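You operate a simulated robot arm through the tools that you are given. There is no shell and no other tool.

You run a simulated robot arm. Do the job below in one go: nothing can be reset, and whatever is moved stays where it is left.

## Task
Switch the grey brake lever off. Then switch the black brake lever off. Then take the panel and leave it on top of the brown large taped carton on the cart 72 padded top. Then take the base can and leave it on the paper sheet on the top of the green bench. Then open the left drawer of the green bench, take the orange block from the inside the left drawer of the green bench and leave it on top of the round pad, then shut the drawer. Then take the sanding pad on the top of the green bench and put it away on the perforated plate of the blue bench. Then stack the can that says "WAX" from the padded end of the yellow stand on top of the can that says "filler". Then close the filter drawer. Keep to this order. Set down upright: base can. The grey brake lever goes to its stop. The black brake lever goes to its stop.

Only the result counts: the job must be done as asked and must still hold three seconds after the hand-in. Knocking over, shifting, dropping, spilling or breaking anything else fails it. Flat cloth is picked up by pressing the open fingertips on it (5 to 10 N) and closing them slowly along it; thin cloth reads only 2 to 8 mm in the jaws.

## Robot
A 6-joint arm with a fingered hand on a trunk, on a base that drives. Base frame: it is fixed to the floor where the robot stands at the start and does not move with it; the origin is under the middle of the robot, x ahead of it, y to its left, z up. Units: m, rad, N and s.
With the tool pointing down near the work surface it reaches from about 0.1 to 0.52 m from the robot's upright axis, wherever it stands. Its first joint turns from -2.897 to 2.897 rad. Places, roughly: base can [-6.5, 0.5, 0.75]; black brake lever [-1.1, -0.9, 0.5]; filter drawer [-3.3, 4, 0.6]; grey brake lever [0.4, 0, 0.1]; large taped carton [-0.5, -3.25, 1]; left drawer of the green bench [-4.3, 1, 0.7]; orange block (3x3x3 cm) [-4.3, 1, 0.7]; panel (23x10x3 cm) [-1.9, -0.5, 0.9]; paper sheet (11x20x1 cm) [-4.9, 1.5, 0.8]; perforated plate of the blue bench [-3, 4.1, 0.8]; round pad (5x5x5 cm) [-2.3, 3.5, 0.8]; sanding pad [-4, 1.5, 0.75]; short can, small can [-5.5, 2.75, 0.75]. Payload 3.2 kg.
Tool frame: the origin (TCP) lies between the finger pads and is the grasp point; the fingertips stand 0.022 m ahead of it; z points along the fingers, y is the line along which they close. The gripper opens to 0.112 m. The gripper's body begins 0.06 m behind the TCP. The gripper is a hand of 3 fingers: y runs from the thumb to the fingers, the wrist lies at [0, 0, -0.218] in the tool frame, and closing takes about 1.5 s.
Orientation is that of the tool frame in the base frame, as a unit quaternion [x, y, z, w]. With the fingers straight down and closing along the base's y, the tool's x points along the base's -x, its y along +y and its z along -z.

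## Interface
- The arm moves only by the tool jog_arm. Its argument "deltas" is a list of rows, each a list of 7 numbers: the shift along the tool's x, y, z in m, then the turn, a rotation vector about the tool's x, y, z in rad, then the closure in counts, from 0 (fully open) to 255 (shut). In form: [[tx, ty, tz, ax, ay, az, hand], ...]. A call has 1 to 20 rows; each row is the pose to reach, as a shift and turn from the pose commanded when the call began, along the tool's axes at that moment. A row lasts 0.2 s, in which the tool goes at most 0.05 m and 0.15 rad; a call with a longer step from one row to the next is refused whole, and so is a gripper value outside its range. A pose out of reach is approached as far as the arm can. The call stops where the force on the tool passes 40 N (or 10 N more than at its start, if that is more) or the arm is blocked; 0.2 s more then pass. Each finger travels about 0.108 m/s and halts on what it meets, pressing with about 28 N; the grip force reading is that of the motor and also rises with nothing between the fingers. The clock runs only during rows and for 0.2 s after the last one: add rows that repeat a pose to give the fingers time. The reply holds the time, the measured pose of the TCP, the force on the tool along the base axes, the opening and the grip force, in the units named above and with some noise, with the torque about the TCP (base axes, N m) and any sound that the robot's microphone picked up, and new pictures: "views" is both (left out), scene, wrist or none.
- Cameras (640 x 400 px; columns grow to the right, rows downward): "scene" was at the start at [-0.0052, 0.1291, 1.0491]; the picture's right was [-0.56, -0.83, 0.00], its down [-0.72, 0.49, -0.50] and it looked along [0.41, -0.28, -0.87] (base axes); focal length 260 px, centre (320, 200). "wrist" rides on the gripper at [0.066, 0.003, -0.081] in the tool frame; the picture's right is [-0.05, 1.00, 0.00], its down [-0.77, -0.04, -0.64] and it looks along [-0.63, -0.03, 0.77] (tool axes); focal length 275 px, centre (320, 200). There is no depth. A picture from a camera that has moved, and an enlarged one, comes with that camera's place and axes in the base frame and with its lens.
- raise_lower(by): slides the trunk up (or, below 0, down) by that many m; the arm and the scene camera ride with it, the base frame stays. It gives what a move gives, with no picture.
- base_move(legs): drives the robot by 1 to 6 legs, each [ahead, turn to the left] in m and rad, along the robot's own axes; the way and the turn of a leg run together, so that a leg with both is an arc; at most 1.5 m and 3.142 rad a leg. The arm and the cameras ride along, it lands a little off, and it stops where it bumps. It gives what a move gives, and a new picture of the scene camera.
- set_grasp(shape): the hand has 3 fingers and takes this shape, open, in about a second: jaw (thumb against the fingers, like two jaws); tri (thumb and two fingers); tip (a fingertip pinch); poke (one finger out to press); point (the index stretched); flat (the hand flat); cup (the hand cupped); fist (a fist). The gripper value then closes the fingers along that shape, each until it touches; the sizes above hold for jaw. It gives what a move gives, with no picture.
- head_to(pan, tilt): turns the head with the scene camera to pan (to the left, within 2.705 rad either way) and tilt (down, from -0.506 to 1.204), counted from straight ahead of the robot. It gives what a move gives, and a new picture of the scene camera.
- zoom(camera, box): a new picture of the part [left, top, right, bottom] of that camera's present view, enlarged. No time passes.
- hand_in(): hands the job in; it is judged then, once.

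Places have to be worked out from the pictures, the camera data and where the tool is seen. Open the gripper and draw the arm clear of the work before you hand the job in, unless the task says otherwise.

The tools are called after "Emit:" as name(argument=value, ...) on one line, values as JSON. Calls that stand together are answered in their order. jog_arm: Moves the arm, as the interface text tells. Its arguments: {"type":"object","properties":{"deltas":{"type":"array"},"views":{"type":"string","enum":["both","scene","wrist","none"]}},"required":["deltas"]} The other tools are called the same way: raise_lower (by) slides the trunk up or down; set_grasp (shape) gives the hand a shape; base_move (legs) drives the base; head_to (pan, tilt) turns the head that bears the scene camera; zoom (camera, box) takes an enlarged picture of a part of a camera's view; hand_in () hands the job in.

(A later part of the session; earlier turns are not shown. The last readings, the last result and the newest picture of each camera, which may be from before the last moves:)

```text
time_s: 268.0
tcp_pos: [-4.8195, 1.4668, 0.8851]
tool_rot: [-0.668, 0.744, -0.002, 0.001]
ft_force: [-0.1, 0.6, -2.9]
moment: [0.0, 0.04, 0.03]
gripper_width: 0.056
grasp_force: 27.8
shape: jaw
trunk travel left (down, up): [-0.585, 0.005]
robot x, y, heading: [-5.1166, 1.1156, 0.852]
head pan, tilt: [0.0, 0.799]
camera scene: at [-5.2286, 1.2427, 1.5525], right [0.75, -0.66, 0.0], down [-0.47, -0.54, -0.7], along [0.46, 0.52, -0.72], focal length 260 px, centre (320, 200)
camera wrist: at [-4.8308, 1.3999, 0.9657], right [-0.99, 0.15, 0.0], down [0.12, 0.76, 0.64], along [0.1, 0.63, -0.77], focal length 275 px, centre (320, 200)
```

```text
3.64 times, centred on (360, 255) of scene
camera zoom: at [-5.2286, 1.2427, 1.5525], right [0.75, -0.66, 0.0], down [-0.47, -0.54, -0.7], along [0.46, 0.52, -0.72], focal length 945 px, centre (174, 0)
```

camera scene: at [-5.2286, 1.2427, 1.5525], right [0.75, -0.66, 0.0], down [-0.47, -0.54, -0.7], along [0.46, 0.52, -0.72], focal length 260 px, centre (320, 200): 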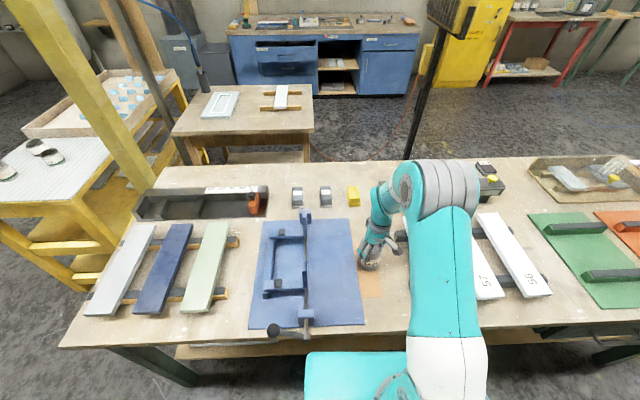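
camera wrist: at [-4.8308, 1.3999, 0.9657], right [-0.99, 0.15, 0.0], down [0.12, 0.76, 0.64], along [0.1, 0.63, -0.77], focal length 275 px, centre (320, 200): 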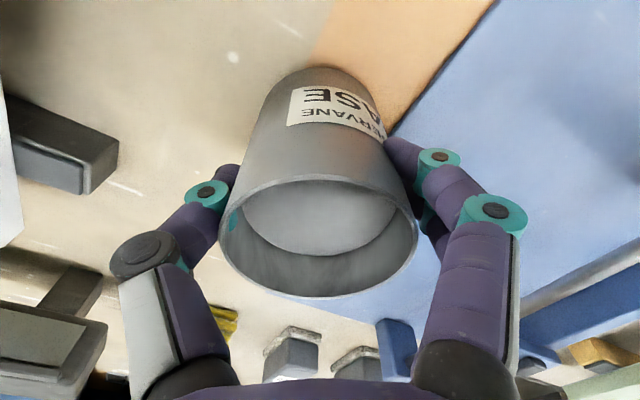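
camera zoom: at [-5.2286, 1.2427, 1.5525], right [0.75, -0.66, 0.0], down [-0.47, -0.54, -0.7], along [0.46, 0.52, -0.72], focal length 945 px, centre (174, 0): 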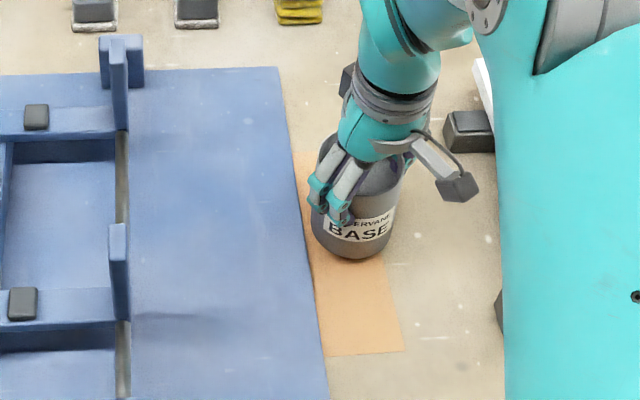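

Nearly down and above the sheet. I'll lower in small steps watching for the weight to come off.

Emit:
jog_arm(deltas=[[0, 0, 0.008, 0, 0, 0, 255], [0, 0, 0.016, 0, 0, 0, 255], [0, 0, 0.022, 0, 0, 0, 255], [0, 0, 0.022, 0, 0, 0, 255]], views="none")

Emit:
jog_arm(deltas=[[0, 0, 0.003, 0, 0, 0, 255], [0, 0, 0.005, 0, 0, 0, 255], [0, 0, 0.005, 0, 0, 0, 255]], views="none")

```text
time_s: 268.9
tcp_pos: [-4.8202, 1.4639, 0.868]
tool_rot: [-0.667, 0.745, -0.001, 0.006]
ft_force: [-2.1, -7.6, 30.5]
moment: [-0.06, 0.08, -0.07]
gripper_width: 0.055
grasp_force: 28.4
shape: jaw
trunk travel left (down, up): [-0.585, 0.005]
robot x, y, heading: [-5.1207, 1.1158, 0.853]
head pan, tilt: [0.0, 0.799]
stopped in row 4: the force on the tool passed its limit at 44 N (the readings are from after the stop); the commanded pose is now the measured one
```

```text
time_s: 269.2
tcp_pos: [-4.8194, 1.4656, 0.8687]
tool_rot: [-0.667, 0.745, -0.001, 0.007]
ft_force: [-4.4, -8.4, 32.3]
moment: [-0.11, 0.18, -0.05]
gripper_width: 0.0548
grasp_force: 28.2
shape: jaw
trunk travel left (down, up): [-0.585, 0.005]
robot x, y, heading: [-5.1163, 1.1167, 0.852]
head pan, tilt: [0.0, 0.799]
stopped in row 1: the force on the tool passed its limit at 44 N (the readings are from after the stop); the commanded pose is now the measured one
```

Contact: the can is on the bench with about 30 N of push. I'll relieve the pressure a little before opening.

Emit:
jog_arm(deltas=[[0, 0, -0.001, 0, 0, 0, 255], [0, 0, -0.002, 0, 0, 0, 255], [0, 0, -0.002, 0, 0, 0, 255]], views="both")

Emit:
zoom(camera="scene", box=[290, 200, 430, 310])

```text
time_s: 270.0
tcp_pos: [-4.8196, 1.4651, 0.8692]
tool_rot: [-0.666, 0.746, 0.0, 0.006]
ft_force: [-2.4, -6.8, 24.5]
moment: [-0.12, 0.1, -0.07]
gripper_width: 0.0549
grasp_force: 27.8
shape: jaw
trunk travel left (down, up): [-0.585, 0.005]
robot x, y, heading: [-5.1194, 1.1161, 0.849]
head pan, tilt: [0.0, 0.799]
camera scene: at [-5.2308, 1.2394, 1.5525], right [0.75, -0.66, 0.0], down [-0.47, -0.54, -0.7], along [0.46, 0.53, -0.72], focal length 260 px, centre (320, 200)
camera wrist: at [-4.8319, 1.398, 0.9486], right [-0.99, 0.16, -0.01], down [0.11, 0.76, 0.64], along [0.11, 0.63, -0.77], focal length 275 px, centre (320, 200)
```

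scene: 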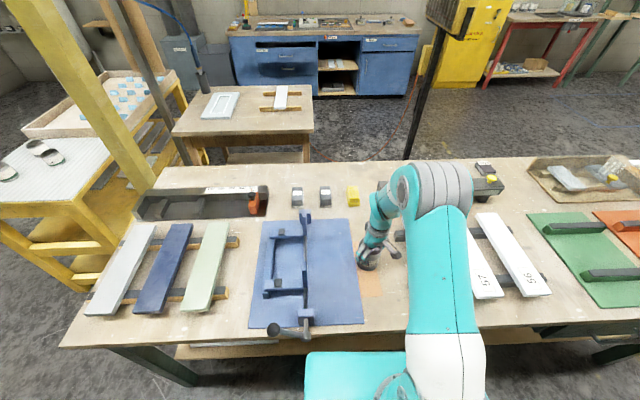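
wrist: 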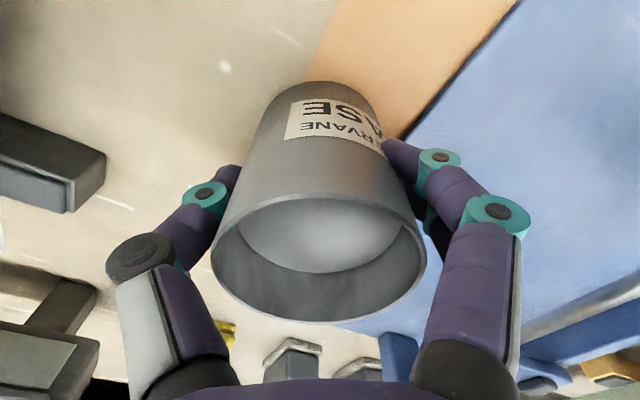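

```text
3.64 times, centred on (360, 255) of scene
camera zoom: at [-5.2308, 1.2394, 1.5525], right [0.75, -0.66, 0.0], down [-0.47, -0.54, -0.7], along [0.46, 0.53, -0.72], focal length 945 px, centre (174, 0)
```

zoom: 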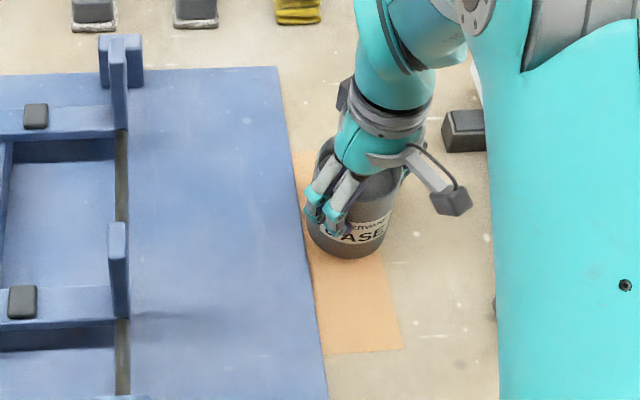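

The can slid up slightly in the grip and now stands on the sheet. I'll raise a bit more to relax the load to near zero.

Emit:
jog_arm(deltas=[[0, 0, -0.002, 0, 0, 0, 255], [0, 0, -0.004, 0, 0, 0, 255], [0, 0, -0.004, 0, 0, 0, 255]], views="none")

```text
time_s: 270.8
tcp_pos: [-4.8189, 1.4672, 0.8718]
tool_rot: [-0.668, 0.744, -0.002, 0.005]
ft_force: [0.7, 0.0, -2.4]
moment: [-0.03, 0.08, -0.01]
gripper_width: 0.0552
grasp_force: 28.0
shape: jaw
trunk travel left (down, up): [-0.585, 0.005]
robot x, y, heading: [-5.1165, 1.1196, 0.85]
head pan, tilt: [0.0, 0.799]
```

The load is now about the can's own weight. I'll lower 1.5 mm and open gradually.

Emit:
jog_arm(deltas=[[0, 0, 0.0015, 0, 0, 0, 255], [0, 0, 0.0015, 0, 0, 0, 140], [0, 0, 0.0015, 0, 0, 0, 120], [0, 0, 0.0015, 0, 0, 0, 100], [0, 0, 0.0015, 0, 0, 0, 80], [0, 0, 0.0015, 0, 0, 0, 50], [0, 0, 0.0015, 0, 0, 0, 20], [0, 0, 0.0015, 0, 0, 0, 0], [0, 0, 0.0015, 0, 0, 0, 0]], views="both")

Emit:
zoom(camera="scene", box=[290, 200, 430, 310])

```text
time_s: 272.8
tcp_pos: [-4.8181, 1.4646, 0.8704]
tool_rot: [-0.667, 0.745, 0.0, 0.005]
ft_force: [-0.2, 0.3, -0.9]
moment: [0.02, -0.02, -0.02]
gripper_width: 0.112
grasp_force: 0.0
shape: jaw
trunk travel left (down, up): [-0.585, 0.005]
robot x, y, heading: [-5.1171, 1.1179, 0.852]
head pan, tilt: [0.0, 0.799]
camera scene: at [-5.2288, 1.2425, 1.5525], right [0.75, -0.66, 0.0], down [-0.47, -0.54, -0.7], along [0.46, 0.52, -0.72], focal length 260 px, centre (320, 200)
camera wrist: at [-4.8309, 1.3994, 0.9503], right [-0.99, 0.16, -0.01], down [0.11, 0.76, 0.64], along [0.11, 0.63, -0.77], focal length 275 px, centre (320, 200)
```

scene: 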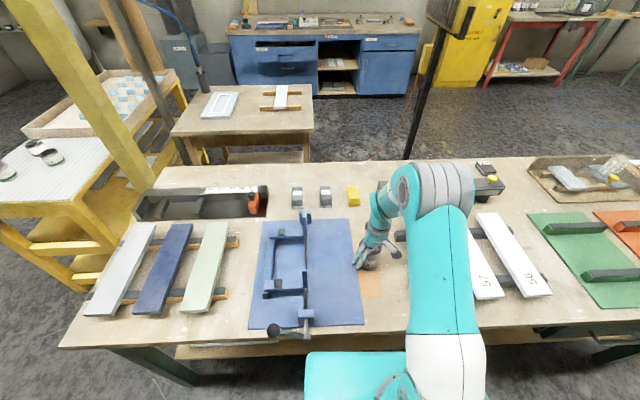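
wrist: 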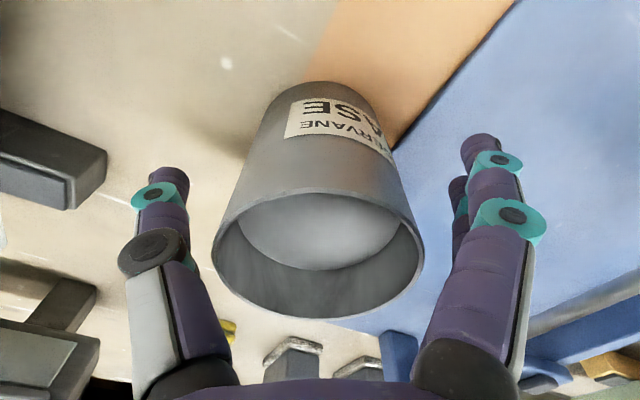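

```text
3.64 times, centred on (360, 255) of scene
camera zoom: at [-5.2288, 1.2425, 1.5525], right [0.75, -0.66, 0.0], down [-0.47, -0.54, -0.7], along [0.46, 0.52, -0.72], focal length 945 px, centre (174, 0)
```

zoom: 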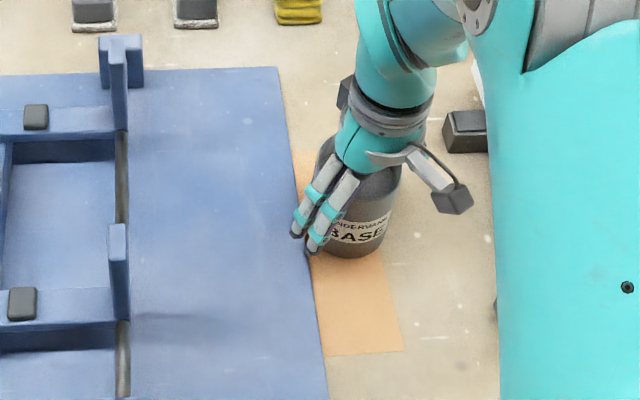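

The can stands upright on the sheet. I'll raise the open hand straight up and check.

Emit:
jog_arm(deltas=[[0, 0, -0.02, 0, 0, 0, 0], [0, 0, -0.05, 0, 0, 0, 0], [0, 0, -0.09, 0, 0, 0, 0], [0, 0, -0.13, 0, 0, 0, 0], [0, 0, -0.17, 0, 0, 0, 0], [0, 0, -0.21, 0, 0, 0, 0]], views="both")

Emit:
zoom(camera="scene", box=[290, 200, 430, 310])

```text
time_s: 274.2
tcp_pos: [-4.8207, 1.4637, 1.0809]
tool_rot: [-0.667, 0.745, -0.001, 0.005]
ft_force: [-0.2, -0.3, -0.7]
moment: [-0.03, -0.05, 0.0]
gripper_width: 0.112
grasp_force: 0.1
shape: jaw
trunk travel left (down, up): [-0.585, 0.005]
robot x, y, heading: [-5.1157, 1.1182, 0.853]
head pan, tilt: [0.0, 0.799]
camera scene: at [-5.229, 1.2422, 1.5524], right [0.75, -0.66, 0.0], down [-0.47, -0.54, -0.7], along [0.46, 0.52, -0.72], focal length 260 px, centre (320, 200)
camera wrist: at [-4.8328, 1.3965, 1.1612], right [-0.99, 0.16, -0.01], down [0.11, 0.76, 0.64], along [0.11, 0.63, -0.77], focal length 275 px, centre (320, 200)
```

scene: 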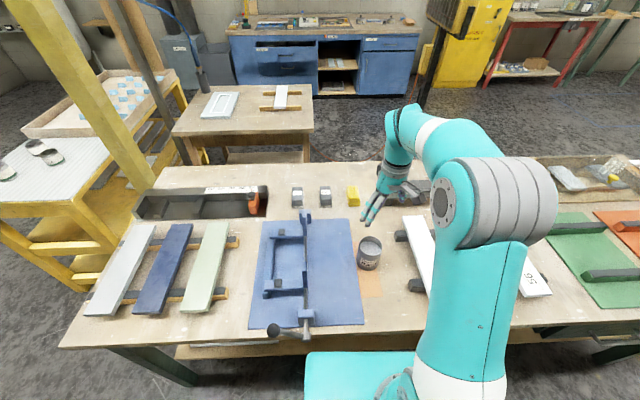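
wrist: 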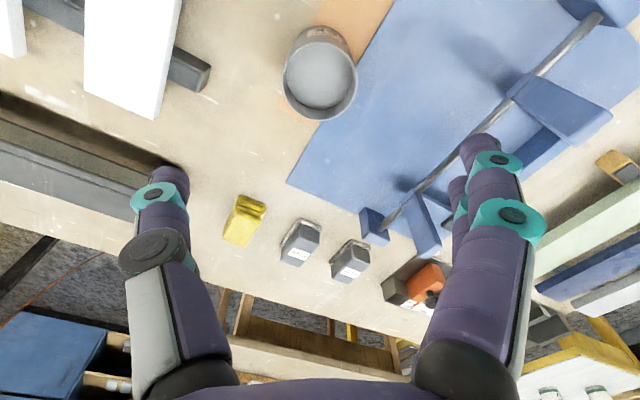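

```text
3.64 times, centred on (360, 255) of scene
camera zoom: at [-5.229, 1.2422, 1.5524], right [0.75, -0.66, 0.0], down [-0.47, -0.54, -0.7], along [0.46, 0.52, -0.72], focal length 945 px, centre (174, 0)
```

zoom: 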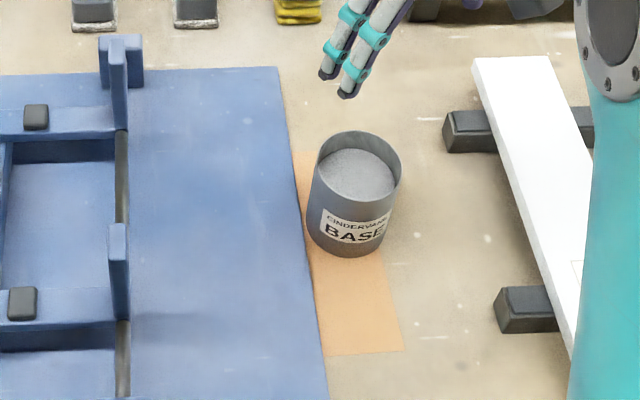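

The base can stands upright on the sheet. Next is the drawer: I'll back off, slide along the bench to the left drawer (around e of [-4.4, 0.83]), and turn to face it.

Emit:
base_move(legs=[[-0.3, 0], [0, -1.774], [0.784, 0], [0, 1.807]])

Emit:
head_to(pan=0.0, tilt=0.6)

```text
time_s: 288.7
tcp_pos: [-4.5503, 0.6453, 1.0811]
tool_rot: [-0.698, 0.716, -0.001, 0.006]
ft_force: [0.0, -0.8, -0.5]
moment: [0.02, 0.01, 0.0]
gripper_width: 0.1117
grasp_force: 0.0
shape: jaw
trunk travel left (down, up): [-0.585, 0.005]
robot x, y, heading: [-4.8185, 0.2737, 0.932]
head pan, tilt: [0.0, 0.799]
camera scene: at [-4.9393, 0.3913, 1.5525], right [0.8, -0.59, 0.0], down [-0.43, -0.58, -0.7], along [0.41, 0.56, -0.72], focal length 260 px, centre (320, 200)
```

scene: 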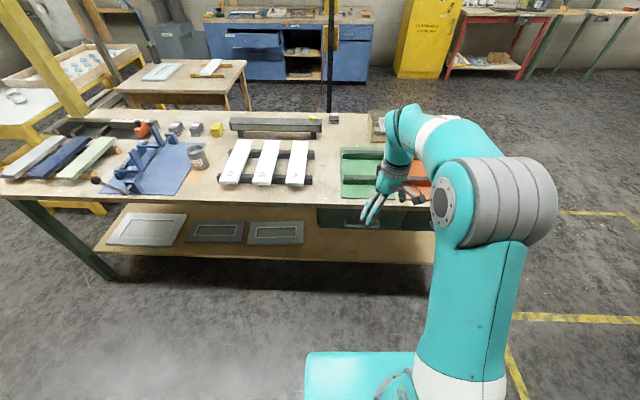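

```text
time_s: 289.5
tcp_pos: [-4.5512, 0.6455, 1.0807]
tool_rot: [-0.698, 0.716, 0.0, 0.005]
ft_force: [0.9, -1.1, -0.6]
moment: [-0.01, 0.03, -0.02]
gripper_width: 0.112
grasp_force: 0.1
shape: jaw
trunk travel left (down, up): [-0.585, 0.005]
robot x, y, heading: [-4.8214, 0.2771, 0.931]
head pan, tilt: [0.0, 0.6]
camera scene: at [-4.9346, 0.3975, 1.5693], right [0.8, -0.59, 0.0], down [-0.34, -0.45, -0.82], along [0.49, 0.66, -0.57], focal length 260 px, centre (320, 200)
```

scene: 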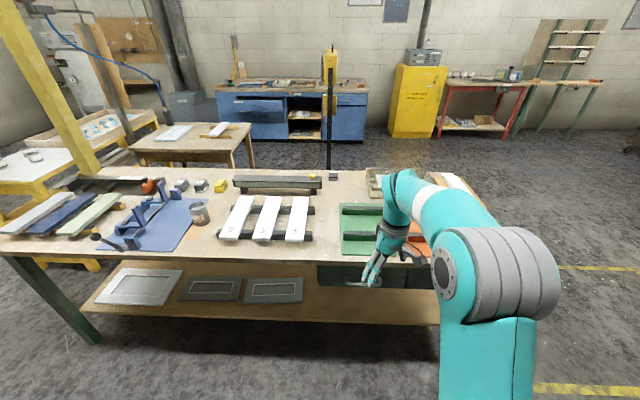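

I'll zoom in on the drawer front before lowering.

Emit:
zoom(camera="scene", box=[290, 230, 470, 330])

Emit:
raise_lower(by=-0.36)

Emit:
zoom(camera="wrist", box=[0, 0, 640, 400])

Emit:
zoom(camera="scene", box=[260, 160, 500, 320])

```text
3.56 times, centred on (380, 280) of scene
camera zoom: at [-4.9346, 0.3975, 1.5693], right [0.8, -0.59, 0.0], down [-0.34, -0.45, -0.82], along [0.49, 0.66, -0.57], focal length 924 px, centre (107, -84)
```

zoom: 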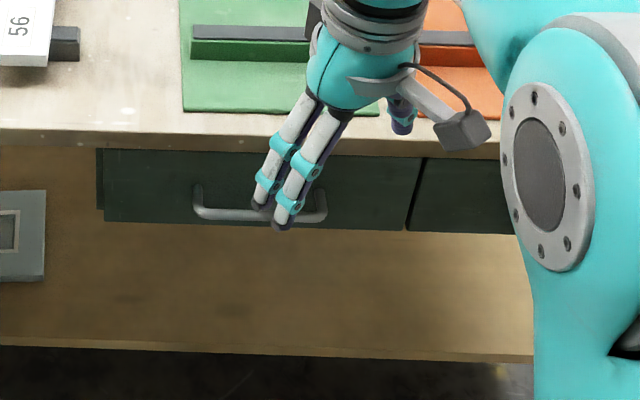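

```text
time_s: 293.0
tcp_pos: [-4.55, 0.6452, 0.718]
tool_rot: [-0.698, 0.716, -0.001, 0.005]
ft_force: [-0.9, 0.7, 0.3]
moment: [0.0, 0.0, -0.04]
gripper_width: 0.1121
grasp_force: 0.1
shape: jaw
trunk travel left (down, up): [-0.225, 0.365]
robot x, y, heading: [-4.8194, 0.2769, 0.931]
head pan, tilt: [0.0, 0.6]
```

```text
1.00 times, centred on (320, 200) of wrist (not enlarged: the box is as wide or as high as the picture)
camera zoom: at [-4.5572, 0.578, 0.8006], right [-1.0, 0.07, -0.01], down [0.05, 0.77, 0.64], along [0.05, 0.64, -0.77], focal length 275 px, centre (320, 200)
```

zoom: 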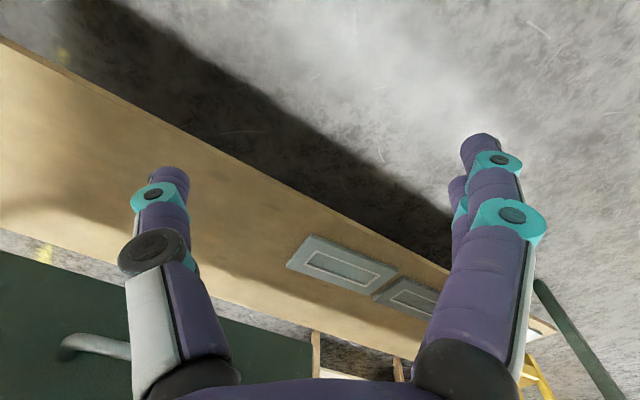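

```text
2.50 times, centred on (380, 240) of scene
camera zoom: at [-4.9346, 0.3975, 1.2094], right [0.8, -0.59, 0.0], down [-0.34, -0.45, -0.83], along [0.49, 0.66, -0.56], focal length 650 px, centre (170, 100)
```

zoom: 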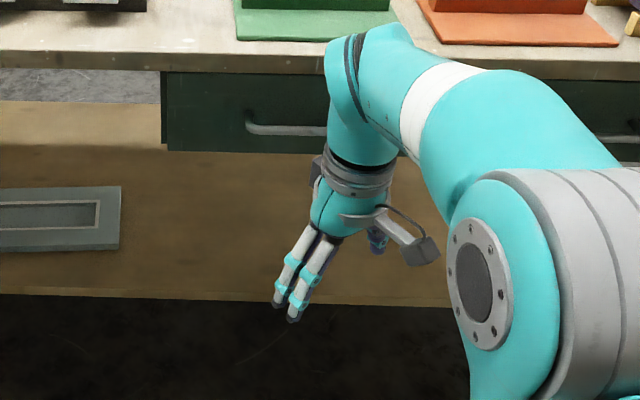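

The handle bar runs about 14 cm along the drawer, centred near [-4.412, 0.819, 0.723], standing about 3 cm off the face. I'll square up the base and roll the hand 90° so it can close above and below the bar.

Emit:
base_move(legs=[[0, -0.031]])

Emit:
jog_arm(deltas=[[0, 0, 0, 0, 0, 0.145, 0], [0, 0, 0, 0, 0, 0.29, 0], [0, 0, 0, 0, 0, 0.435, 0], [0, 0, 0, 0, 0, 0.58, 0], [0, 0, 0, 0, 0, 0.725, 0], [0, 0, 0, 0, 0, 0.87, 0], [0, 0, 0, 0, 0, 1.015, 0], [0, 0, 0, 0, 0, 1.16, 0], [0, 0, 0, 0, 0, 1.305, 0], [0, 0, 0, 0, 0, 1.45, 0], [0, 0, 0, 0, 0, 1.595, 0], [0, 0, 0, 0, 0, 1.74, 0], [0, 0, 0, 0, 0, 1.885, 0], [0, 0, 0, 0, 0, 2.03, 0], [0, 0, 0, 0, 0, 2.175, 0], [0, 0, 0, 0, 0, 2.21, 0]], views="none")

```text
time_s: 293.7
tcp_pos: [-4.5389, 0.6373, 0.7208]
tool_rot: [-0.686, 0.727, -0.001, 0.005]
ft_force: [0.8, -0.1, 0.1]
moment: [0.02, 0.03, -0.04]
gripper_width: 0.1117
grasp_force: 0.0
shape: jaw
trunk travel left (down, up): [-0.225, 0.365]
robot x, y, heading: [-4.8185, 0.2779, 0.906]
head pan, tilt: [0.0, 0.6]
camera scene: at [-4.9307, 0.4011, 1.2093], right [0.79, -0.62, 0.0], down [-0.35, -0.44, -0.83], along [0.51, 0.65, -0.56], focal length 260 px, centre (320, 200)
```

scene: 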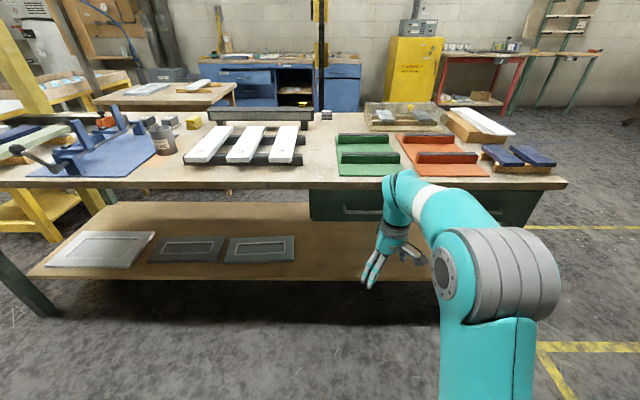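

```text
time_s: 297.1
tcp_pos: [-4.5371, 0.6363, 0.7197]
tool_rot: [0.343, 0.939, 0.004, 0.003]
ft_force: [-0.9, -0.2, 0.6]
moment: [0.01, 0.0, -0.01]
gripper_width: 0.1119
grasp_force: 0.0
shape: jaw
trunk travel left (down, up): [-0.225, 0.365]
robot x, y, heading: [-4.8213, 0.2767, 0.905]
head pan, tilt: [0.0, 0.6]
```

Now I'll tilt the hand up to horizontal (x left, y up, z forward) while extending toward a pre-grasp point in front of the handle.

Emit:
jog_arm(deltas=[[0.001, 0.012, 0, -0.13, 0, 0, 120], [0.002, 0.024, 0, -0.26, 0, 0, 120], [0.003, 0.036, 0, -0.39, 0, 0, 120], [0.004, 0.048, 0, -0.52, 0, 0, 120], [0.005, 0.06, 0, -0.65, 0, 0, 120], [0.006, 0.072, 0, -0.78, 0, 0, 120], [0.007, 0.084, 0, -0.91, 0, 0, 120], [0.008, 0.096, 0, -1.04, 0, 0, 120], [0.009, 0.108, 0, -1.17, 0, 0, 120], [0.01, 0.12, 0, -1.3, 0, 0, 120], [0.012, 0.126, 0, -1.43, 0, 0, 120], [0.014, 0.132, 0, -1.56, 0, 0, 120]], views="both")

```text
time_s: 299.7
tcp_pos: [-4.4637, 0.7468, 0.7209]
tool_rot: [0.241, 0.665, 0.664, 0.242]
ft_force: [0.0, -0.9, 0.6]
moment: [-0.02, -0.04, 0.0]
gripper_width: 0.0595
grasp_force: 0.0
shape: jaw
out of reach, approached as far as the arm can: row 6, 7, 8
trunk travel left (down, up): [-0.225, 0.365]
robot x, y, heading: [-4.8177, 0.2766, 0.902]
head pan, tilt: [0.0, 0.6]
camera scene: at [-4.9308, 0.401, 1.2094], right [0.79, -0.62, 0.0], down [-0.35, -0.44, -0.83], along [0.51, 0.65, -0.56], focal length 260 px, centre (320, 200)
camera wrist: at [-4.5685, 0.726, 0.7239], right [0.03, -0.03, 1.0], down [0.18, -0.98, -0.03], along [0.98, 0.18, -0.03], focal length 275 px, centre (320, 200)
```

scene: 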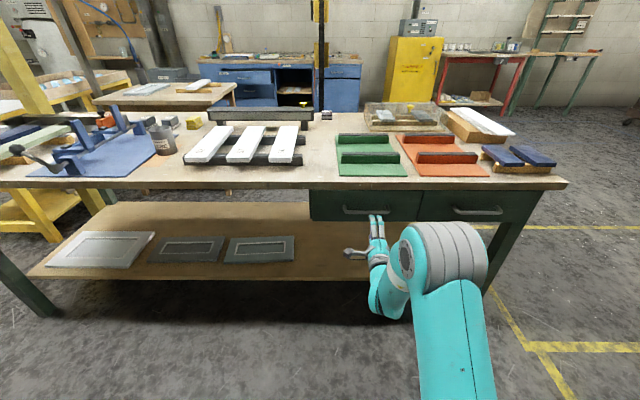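
wrist: 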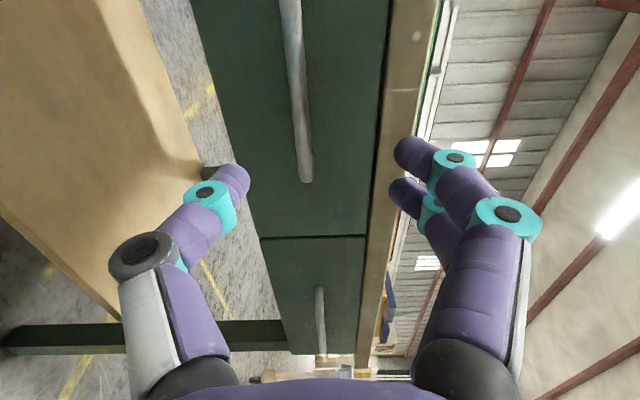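

The hand is horizontal, with the bar between the fingers: bar at z about 0.708, roughly 9 cm ahead. I'll lower slightly and advance onto the handle.

Emit:
jog_arm(deltas=[[0, -0.006, 0.02, 0, 0, 0, 120], [0, -0.012, 0.04, 0, 0, 0, 120], [0, -0.012, 0.06, 0, 0, 0, 120], [0, -0.012, 0.075, 0, 0, 0, 120], [0, -0.012, 0.083, 0, 0, 0, 120], [0, -0.012, 0.083, 0, 0, 0, 120]], views="both")

Emit:
zoom(camera="scene", box=[300, 160, 460, 290])

```text
time_s: 301.1
tcp_pos: [-4.4108, 0.8098, 0.7089]
tool_rot: [0.241, 0.665, 0.664, 0.243]
ft_force: [0.7, 0.5, 0.0]
moment: [0.02, 0.0, 0.0]
gripper_width: 0.0597
grasp_force: 0.0
shape: jaw
trunk travel left (down, up): [-0.225, 0.365]
robot x, y, heading: [-4.8168, 0.2759, 0.902]
head pan, tilt: [0.0, 0.6]
camera scene: at [-4.9307, 0.4011, 1.2093], right [0.79, -0.62, 0.0], down [-0.35, -0.44, -0.83], along [0.51, 0.65, -0.56], focal length 260 px, centre (320, 200)
camera wrist: at [-4.5139, 0.7894, 0.7118], right [0.03, -0.03, 1.0], down [0.18, -0.98, -0.03], along [0.98, 0.18, -0.03], focal length 275 px, centre (320, 200)
```

scene: 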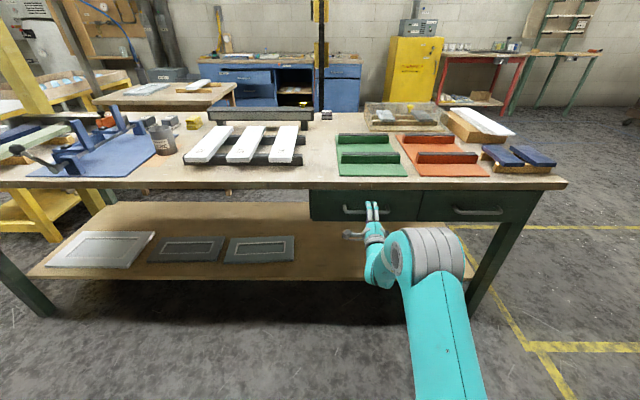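
wrist: 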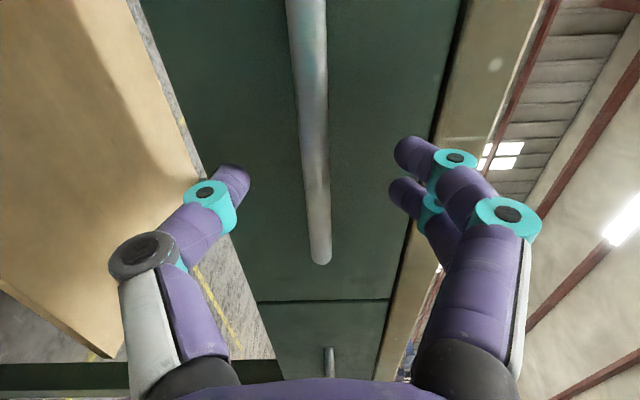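

```text
3.08 times, centred on (380, 225) of scene
camera zoom: at [-4.9307, 0.4011, 1.2093], right [0.79, -0.62, 0.0], down [-0.35, -0.44, -0.83], along [0.51, 0.65, -0.56], focal length 799 px, centre (135, 123)
```

zoom: 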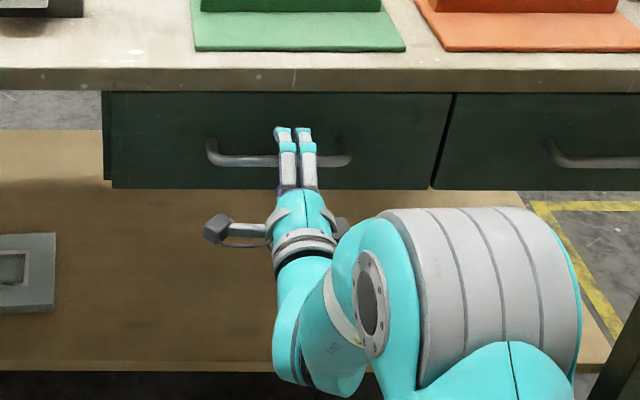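

The bar is about 1 cm further ahead. I'll advance 8 mm more and close on it.

Emit:
jog_arm(deltas=[[0, 0, 0.004, 0, 0, 0, 120], [0, 0, 0.008, 0, 0, 0, 120], [0, 0, 0.008, 0, 0, 0, 200], [0, 0, 0.008, 0, 0, 0, 255], [0, 0, 0.008, 0, 0, 0, 255], [0, 0, 0.008, 0, 0, 0, 255], [0, 0, 0.008, 0, 0, 0, 255]], views="both")

Emit:
zoom(camera="scene", box=[300, 160, 460, 290])

```text
time_s: 302.7
tcp_pos: [-4.4067, 0.8179, 0.7084]
tool_rot: [0.241, 0.666, 0.663, 0.243]
ft_force: [2.4, 3.3, -1.5]
moment: [0.0, -0.02, 0.0]
gripper_width: 0.0054
grasp_force: 27.8
shape: jaw
trunk travel left (down, up): [-0.225, 0.365]
robot x, y, heading: [-4.8157, 0.2709, 0.902]
head pan, tilt: [0.0, 0.6]
camera scene: at [-4.9304, 0.4015, 1.2093], right [0.79, -0.62, 0.0], down [-0.35, -0.44, -0.82], along [0.51, 0.65, -0.57], focal length 260 px, centre (320, 200)
camera wrist: at [-4.5095, 0.7973, 0.7121], right [0.03, -0.03, 1.0], down [0.18, -0.98, -0.03], along [0.98, 0.18, -0.03], focal length 275 px, centre (320, 200)
```

scene: 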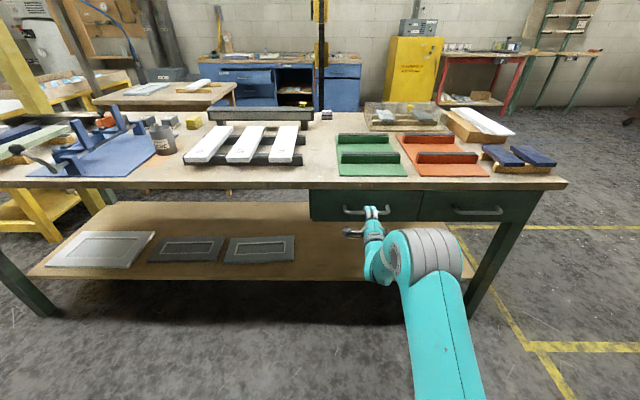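
wrist: 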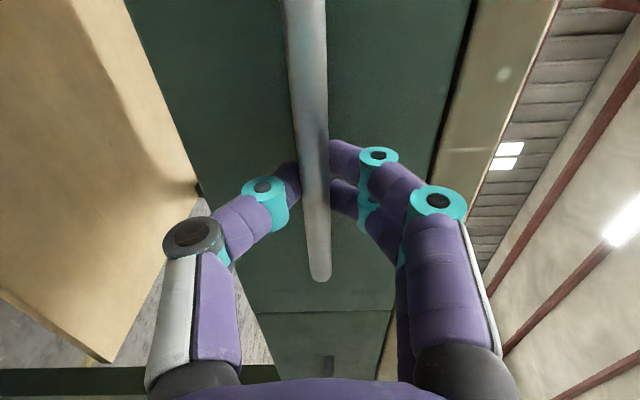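

```text
3.08 times, centred on (380, 225) of scene
camera zoom: at [-4.9304, 0.4015, 1.2093], right [0.79, -0.62, 0.0], down [-0.35, -0.44, -0.82], along [0.51, 0.65, -0.57], focal length 799 px, centre (135, 123)
```

zoom: 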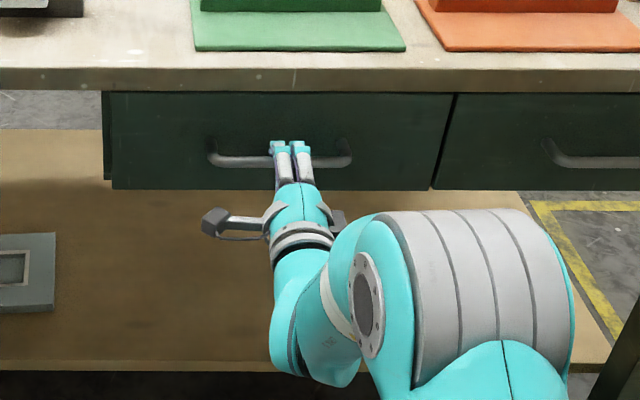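

The fingers are wrapped round the bar. I'll pull by driving back 0.1 m first and check.

Emit:
base_move(legs=[[-0.1, 0]])

```text
time_s: 303.9
tcp_pos: [-4.47, 0.7373, 0.7094]
tool_rot: [0.24, 0.666, 0.663, 0.243]
ft_force: [-9.9, 8.4, -1.6]
moment: [0.0, 0.02, 0.12]
gripper_width: 0.0052
grasp_force: 28.1
shape: jaw
trunk travel left (down, up): [-0.225, 0.365]
robot x, y, heading: [-4.8821, 0.1918, 0.902]
head pan, tilt: [0.0, 0.6]
camera scene: at [-4.9945, 0.3225, 1.2091], right [0.78, -0.62, 0.0], down [-0.35, -0.44, -0.82], along [0.51, 0.65, -0.57], focal length 260 px, centre (320, 200)
```

scene: 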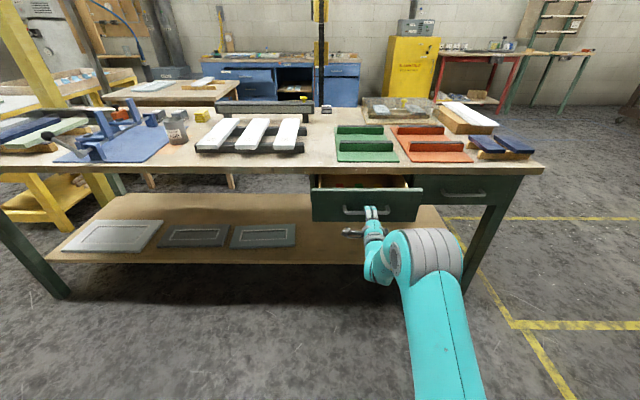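

The drawer is opening and something orange is visible inside. There's a small sideways load, so I'll relieve it by shifting 2 mm left, then keep pulling.

Emit:
jog_arm(deltas=[[0.002, 0, 0, 0, 0, 0, 255], [0.003, 0, 0, 0, 0, 0, 255]], views="none")

Emit:
base_move(legs=[[-0.1, 0]])

Emit:
zoom(camera="scene", box=[290, 150, 450, 280])

```text
time_s: 304.5
tcp_pos: [-4.4703, 0.7379, 0.709]
tool_rot: [0.241, 0.665, 0.664, 0.243]
ft_force: [3.0, -2.5, 1.1]
moment: [-0.01, -0.02, -0.05]
gripper_width: 0.0054
grasp_force: 27.8
shape: jaw
trunk travel left (down, up): [-0.225, 0.365]
robot x, y, heading: [-4.8808, 0.1943, 0.902]
head pan, tilt: [0.0, 0.6]
```

```text
time_s: 305.6
tcp_pos: [-4.5332, 0.6568, 0.7085]
tool_rot: [0.241, 0.665, 0.664, 0.244]
ft_force: [1.2, -0.2, -0.7]
moment: [0.02, -0.01, 0.03]
gripper_width: 0.0049
grasp_force: 28.2
shape: jaw
trunk travel left (down, up): [-0.225, 0.365]
robot x, y, heading: [-4.9453, 0.1161, 0.901]
head pan, tilt: [0.0, 0.6]
camera scene: at [-5.0569, 0.2413, 1.2093], right [0.78, -0.62, 0.0], down [-0.35, -0.44, -0.83], along [0.51, 0.65, -0.56], focal length 260 px, centre (320, 200)
```

scene: 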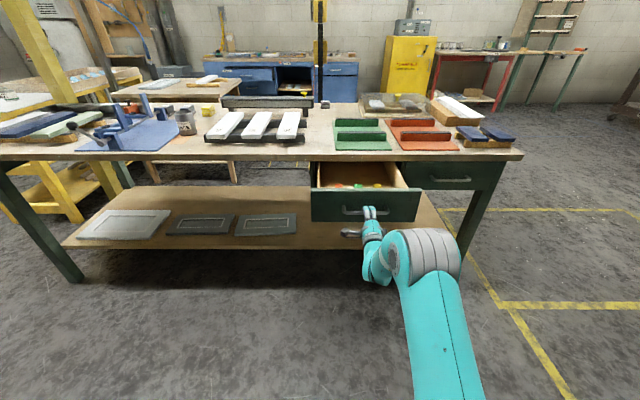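

```text
3.08 times, centred on (370, 215) of scene
camera zoom: at [-5.0569, 0.2413, 1.2093], right [0.78, -0.62, 0.0], down [-0.35, -0.44, -0.83], along [0.51, 0.65, -0.56], focal length 799 px, centre (166, 154)
```

zoom: 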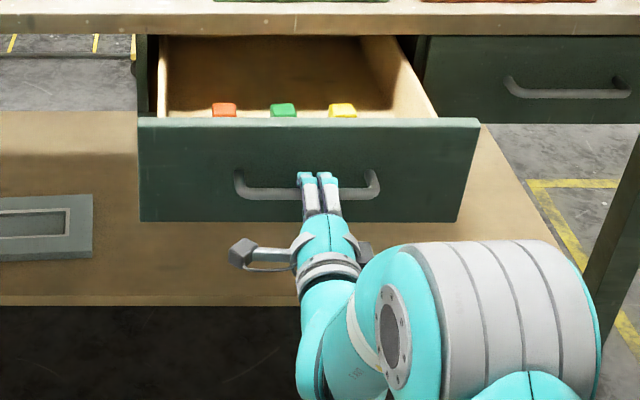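

The orange, green and yellow blocks are visible inside, but the orange one is still almost under the bench edge. I'll pull another 0.1 m.

Emit:
base_move(legs=[[-0.1, 0]])

Emit:
zoom(camera="scene", box=[290, 130, 450, 270])

```text
time_s: 306.8
tcp_pos: [-4.593, 0.5769, 0.7074]
tool_rot: [0.244, 0.665, 0.662, 0.245]
ft_force: [3.4, 5.9, -7.8]
moment: [-0.01, 0.0, 0.01]
gripper_width: 0.0008
grasp_force: 28.0
shape: jaw
trunk travel left (down, up): [-0.225, 0.365]
robot x, y, heading: [-5.0098, 0.0369, 0.893]
head pan, tilt: [0.0, 0.6]
camera scene: at [-5.1183, 0.1643, 1.2092], right [0.78, -0.63, 0.0], down [-0.35, -0.44, -0.82], along [0.52, 0.64, -0.57], focal length 260 px, centre (320, 200)
```

scene: 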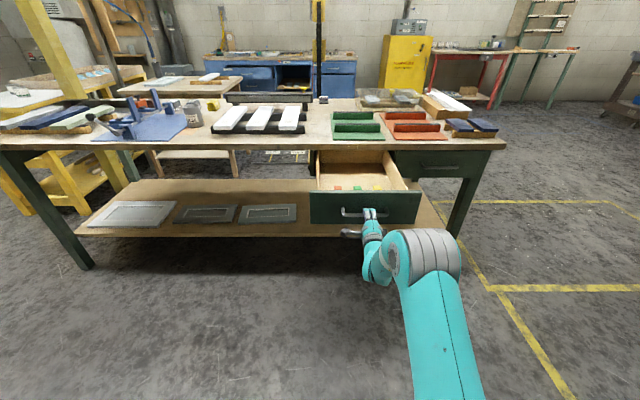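

```text
2.86 times, centred on (370, 200) of scene
camera zoom: at [-5.1183, 0.1643, 1.2092], right [0.78, -0.63, 0.0], down [-0.35, -0.44, -0.82], along [0.52, 0.64, -0.57], focal length 742 px, centre (177, 200)
```

zoom: 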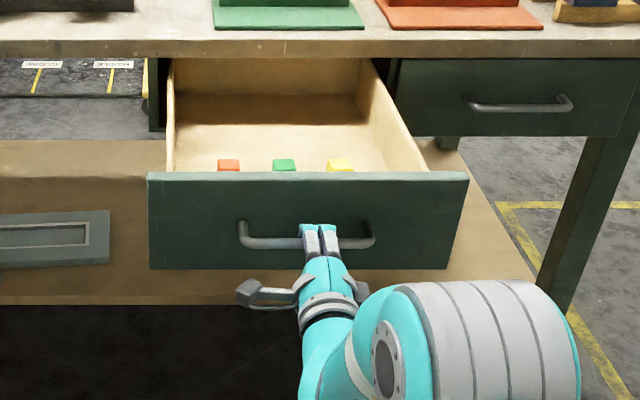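

The drawer is open about 0.3 m and the blocks are well clear of the bench edge. I'll release the handle and withdraw the hand.

Emit:
jog_arm(deltas=[[0, 0, 0, 0, 0, 0, 200], [0, 0, 0, 0, 0, 0, 120], [0, 0, 0, 0, 0, 0, 110], [0, 0, 0, 0, 0, 0, 110], [0, 0, -0.03, 0, 0, 0, 110], [0, 0, -0.06, 0, 0, 0, 110], [0, 0, -0.09, 0, 0, 0, 110]], views="both")

```text
time_s: 308.4
tcp_pos: [-4.6513, 0.5078, 0.71]
tool_rot: [0.243, 0.664, 0.663, 0.245]
ft_force: [0.7, 0.6, 0.5]
moment: [0.02, -0.01, 0.01]
gripper_width: 0.0632
grasp_force: 0.1
shape: jaw
trunk travel left (down, up): [-0.225, 0.365]
robot x, y, heading: [-5.0066, 0.0341, 0.894]
head pan, tilt: [0.0, 0.6]
camera scene: at [-5.119, 0.1632, 1.2093], right [0.78, -0.63, 0.0], down [-0.35, -0.44, -0.83], along [0.52, 0.64, -0.56], focal length 260 px, centre (320, 200)
camera wrist: at [-4.7552, 0.489, 0.7128], right [0.03, -0.03, 1.0], down [0.18, -0.98, -0.03], along [0.98, 0.18, -0.03], focal length 275 px, centre (320, 200)
```

scene: 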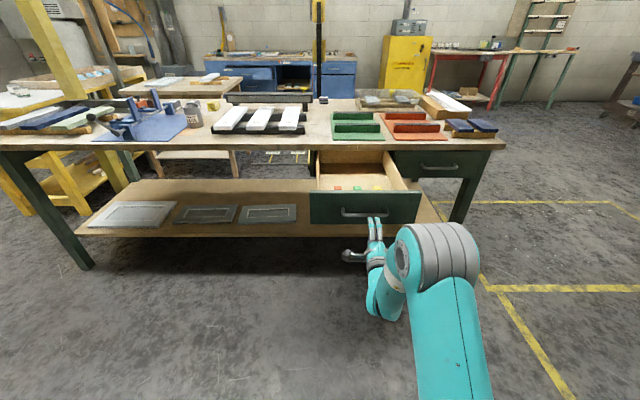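
wrist: 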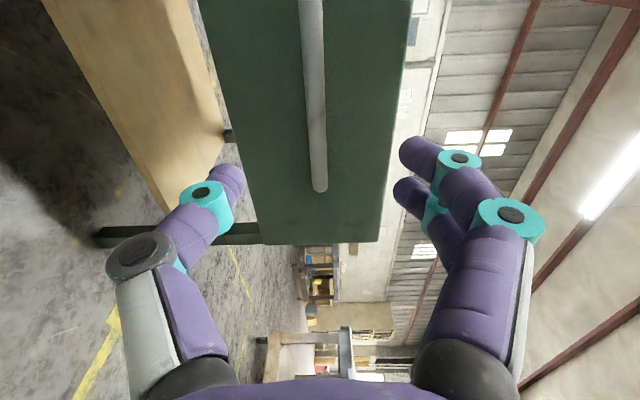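

The drawer stays open. I'll raise the trunk, turn the hand back to pointing down, and look into the drawer from above.

Emit:
raise_lower(by=0.36)

Emit:
jog_arm(deltas=[[0, 0, 0, 0.13, 0, 0, 60], [0, 0, 0, 0.26, 0, 0, 0], [0, 0, -0.005, 0.39, 0, 0, 0], [0, 0, -0.01, 0.52, 0, 0, 0], [0, 0, -0.015, 0.65, 0, 0, 0], [0, 0, -0.02, 0.78, 0, 0, 0], [0, 0, -0.03, 0.91, 0, 0, 0], [0, 0, -0.04, 1.04, 0, 0, 0], [0, 0, -0.05, 1.17, 0, 0, 0], [0, 0, -0.06, 1.3, 0, 0, 0], [0, 0, -0.07, 1.43, 0, 0, 0], [0, 0, -0.08, 1.56, 0, 0, 0]], views="scene")

```text
time_s: 311.9
tcp_pos: [-4.6508, 0.509, 1.0694]
tool_rot: [0.243, 0.665, 0.662, 0.246]
ft_force: [0.4, -0.8, 0.1]
moment: [-0.02, -0.01, -0.02]
gripper_width: 0.0631
grasp_force: 0.1
shape: jaw
trunk travel left (down, up): [-0.585, 0.005]
robot x, y, heading: [-5.006, 0.0381, 0.893]
head pan, tilt: [0.0, 0.6]
```

```text
time_s: 314.5
tcp_pos: [-4.7491, 0.4408, 0.9813]
tool_rot: [0.345, 0.92, 0.155, 0.099]
ft_force: [0.2, -0.2, 0.3]
moment: [0.0, 0.0, -0.02]
gripper_width: 0.1118
grasp_force: 0.0
shape: jaw
out of reach, approached as far as the arm can: row 6, 7, 8, 9, 10, 11, 12
trunk travel left (down, up): [-0.585, 0.005]
robot x, y, heading: [-5.007, 0.0366, 0.894]
head pan, tilt: [0.0, 0.6]
camera scene: at [-5.1191, 0.163, 1.5694], right [0.78, -0.63, 0.0], down [-0.35, -0.44, -0.83], along [0.52, 0.64, -0.56], focal length 260 px, centre (320, 200)
```

scene: 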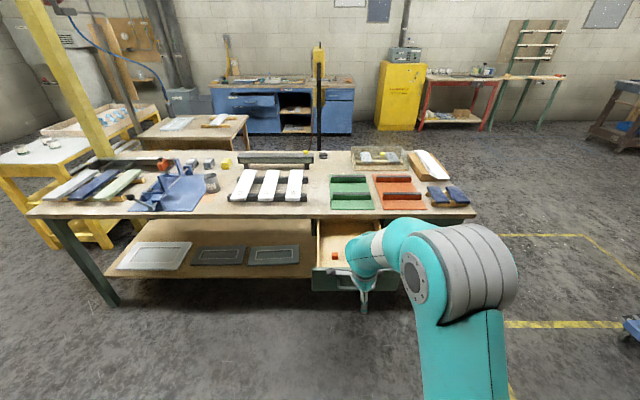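

The arm stalled partway in an awkward posture. I'll command a comfortable tool-down pose with neutral yaw, higher and closer in.

Emit:
jog_arm(deltas=[[-0.0052, -0.0014, -0.009, 0.018, 0.029, -0.133, 0], [-0.0104, -0.0028, -0.018, 0.036, 0.058, -0.265, 0], [-0.0156, -0.0042, -0.027, 0.054, 0.088, -0.398, 0], [-0.0208, -0.0057, -0.036, 0.073, 0.117, -0.53, 0], [-0.026, -0.0071, -0.045, 0.091, 0.146, -0.663, 0], [-0.0312, -0.0085, -0.054, 0.109, 0.175, -0.796, 0], [-0.0363, -0.0099, -0.0627, 0.127, 0.205, -0.928, 0], [-0.0415, -0.0113, -0.0716, 0.145, 0.234, -1.061, 0], [-0.0467, -0.0128, -0.0806, 0.163, 0.263, -1.193, 0], [-0.0519, -0.0142, -0.0895, 0.1815, 0.292, -1.326, 0], [-0.0571, -0.0156, -0.0985, 0.2, 0.322, -1.458, 0], [-0.0623, -0.017, -0.1074, 0.2178, 0.3509, -1.591, 0], [-0.0623, -0.017, -0.1074, 0.2178, 0.3509, -1.591, 0]], views="both")

```text
time_s: 317.3
tcp_pos: [-5.009, 0.3119, 0.972]
tool_rot: [-0.356, 0.929, 0.039, 0.095]
ft_force: [0.6, -0.6, -0.3]
moment: [-0.01, -0.01, -0.01]
gripper_width: 0.1121
grasp_force: 0.0
shape: jaw
out of reach, approached as far as the arm can: row 1, 2, 3, 4, 5, 6, 7, 8, 9, 10, 11, 12, 13
trunk travel left (down, up): [-0.585, 0.005]
robot x, y, heading: [-5.0088, 0.0368, 0.891]
head pan, tilt: [0.0, 0.6]
camera scene: at [-5.1193, 0.163, 1.5693], right [0.78, -0.63, 0.0], down [-0.35, -0.44, -0.83], along [0.52, 0.64, -0.56], focal length 260 px, centre (320, 200)
camera wrist: at [-5.0732, 0.2588, 1.0379], right [-0.63, 0.77, 0.01], down [0.49, 0.39, 0.78], along [0.6, 0.5, -0.63], focal length 275 px, centre (320, 200)
```

scene: 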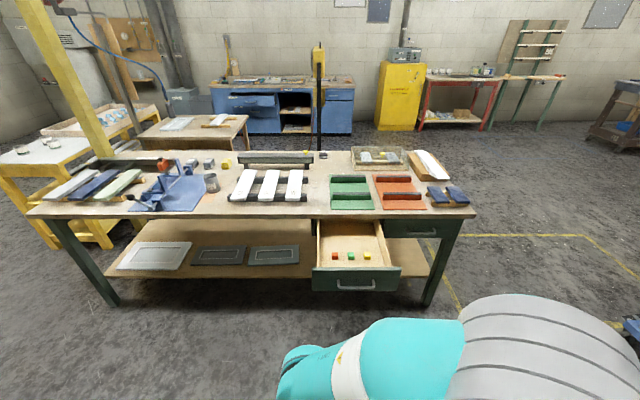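
wrist: 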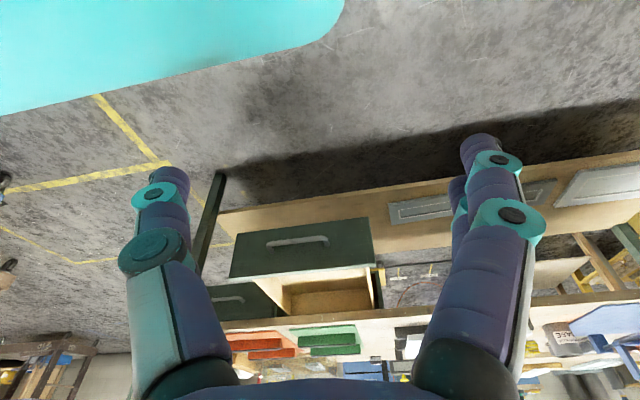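

The arm is now in a folded, elbow-out configuration. I'll look at it before moving further.

Emit:
head_to(pan=-0.2, tilt=1.2)

```text
time_s: 318.3
tcp_pos: [-5.0083, 0.3113, 0.9724]
tool_rot: [-0.356, 0.929, 0.039, 0.095]
ft_force: [0.4, -0.3, 0.0]
moment: [0.0, 0.04, 0.02]
gripper_width: 0.1117
grasp_force: 0.1
shape: jaw
trunk travel left (down, up): [-0.585, 0.005]
robot x, y, heading: [-5.0038, 0.0359, 0.894]
head pan, tilt: [-0.201, 1.201]
camera scene: at [-5.1314, 0.13, 1.5248], right [0.64, -0.77, 0.0], down [-0.72, -0.6, -0.36], along [0.28, 0.23, -0.93], focal length 260 px, centre (320, 200)
```

scene: 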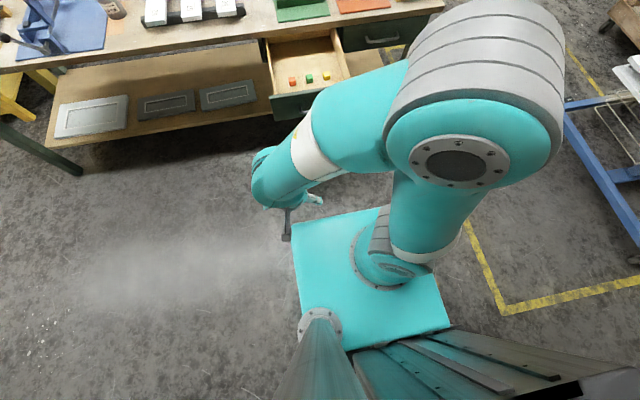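

The hand is nearly pointing down but tucked to the left. I'll try moving it out in front of the robot with the orientation unchanged.

Emit:
jog_arm(deltas=[[-0.016, -0.009, -0.0045, 0, 0, 0, 0], [-0.031, -0.019, -0.009, 0, 0, 0, 0], [-0.047, -0.028, -0.0135, 0, 0, 0, 0], [-0.062, -0.037, -0.018, 0, 0, 0, 0], [-0.078, -0.046, -0.0225, 0, 0, 0, 0], [-0.093, -0.056, -0.027, 0, 0, 0, 0], [-0.109, -0.065, -0.0315, 0, 0, 0, 0], [-0.125, -0.074, -0.036, 0, 0, 0, 0]], views="scene")

```text
time_s: 320.1
tcp_pos: [-5.0097, 0.3128, 0.9717]
tool_rot: [-0.356, 0.929, 0.039, 0.095]
ft_force: [0.4, -0.9, -0.9]
moment: [0.0, 0.0, -0.01]
gripper_width: 0.1119
grasp_force: 0.0
shape: jaw
out of reach, approached as far as the arm can: row 1, 2, 3, 4, 5, 6, 7, 8
trunk travel left (down, up): [-0.585, 0.005]
robot x, y, heading: [-5.0061, 0.0337, 0.892]
head pan, tilt: [-0.201, 1.201]
camera scene: at [-5.1315, 0.1299, 1.5247], right [0.64, -0.77, 0.0], down [-0.72, -0.6, -0.36], along [0.28, 0.23, -0.93], focal length 260 px, centre (320, 200)
```

scene: 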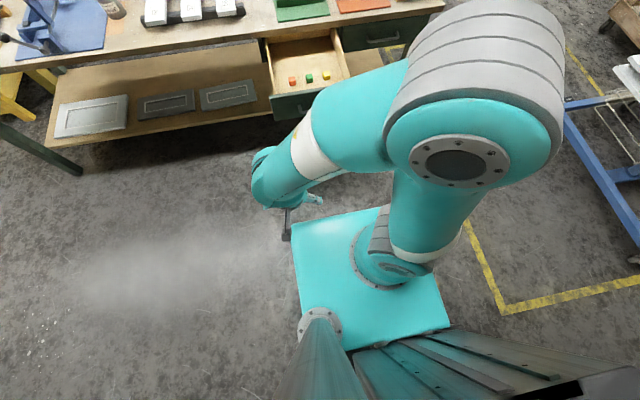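

It's on a joint limit. I'll probe which motions are free: first a small yaw back the way it came.

Emit:
jog_arm(deltas=[[0, 0, 0, 0, 0, 0.1, 0], [0, 0, 0, 0, 0, 0.2, 0], [0, 0, 0, 0, 0, 0.3, 0]], views="none")

Emit:
jog_arm(deltas=[[0, 0, 0, -0.1, 0, 0, 0], [0, 0, 0, -0.2, 0, 0, 0], [0, 0, 0, -0.3, 0, 0, 0]], views="none")

```text
time_s: 320.9
tcp_pos: [-5.0104, 0.3129, 0.9747]
tool_rot: [-0.211, 0.972, 0.055, 0.089]
ft_force: [-0.4, -0.1, -0.6]
moment: [0.02, -0.01, 0.02]
gripper_width: 0.1117
grasp_force: 0.1
shape: jaw
trunk travel left (down, up): [-0.585, 0.005]
robot x, y, heading: [-5.0069, 0.0427, 0.895]
head pan, tilt: [-0.201, 1.201]
```

```text
time_s: 321.7
tcp_pos: [-5.0272, 0.364, 1.0075]
tool_rot: [-0.223, 0.953, 0.197, 0.056]
ft_force: [-0.6, -0.3, -0.2]
moment: [0.02, -0.04, -0.02]
gripper_width: 0.1121
grasp_force: 0.1
shape: jaw
out of reach, approached as far as the arm can: row 1, 2, 3
trunk travel left (down, up): [-0.585, 0.005]
robot x, y, heading: [-5.0075, 0.0401, 0.894]
head pan, tilt: [-0.201, 1.201]
```

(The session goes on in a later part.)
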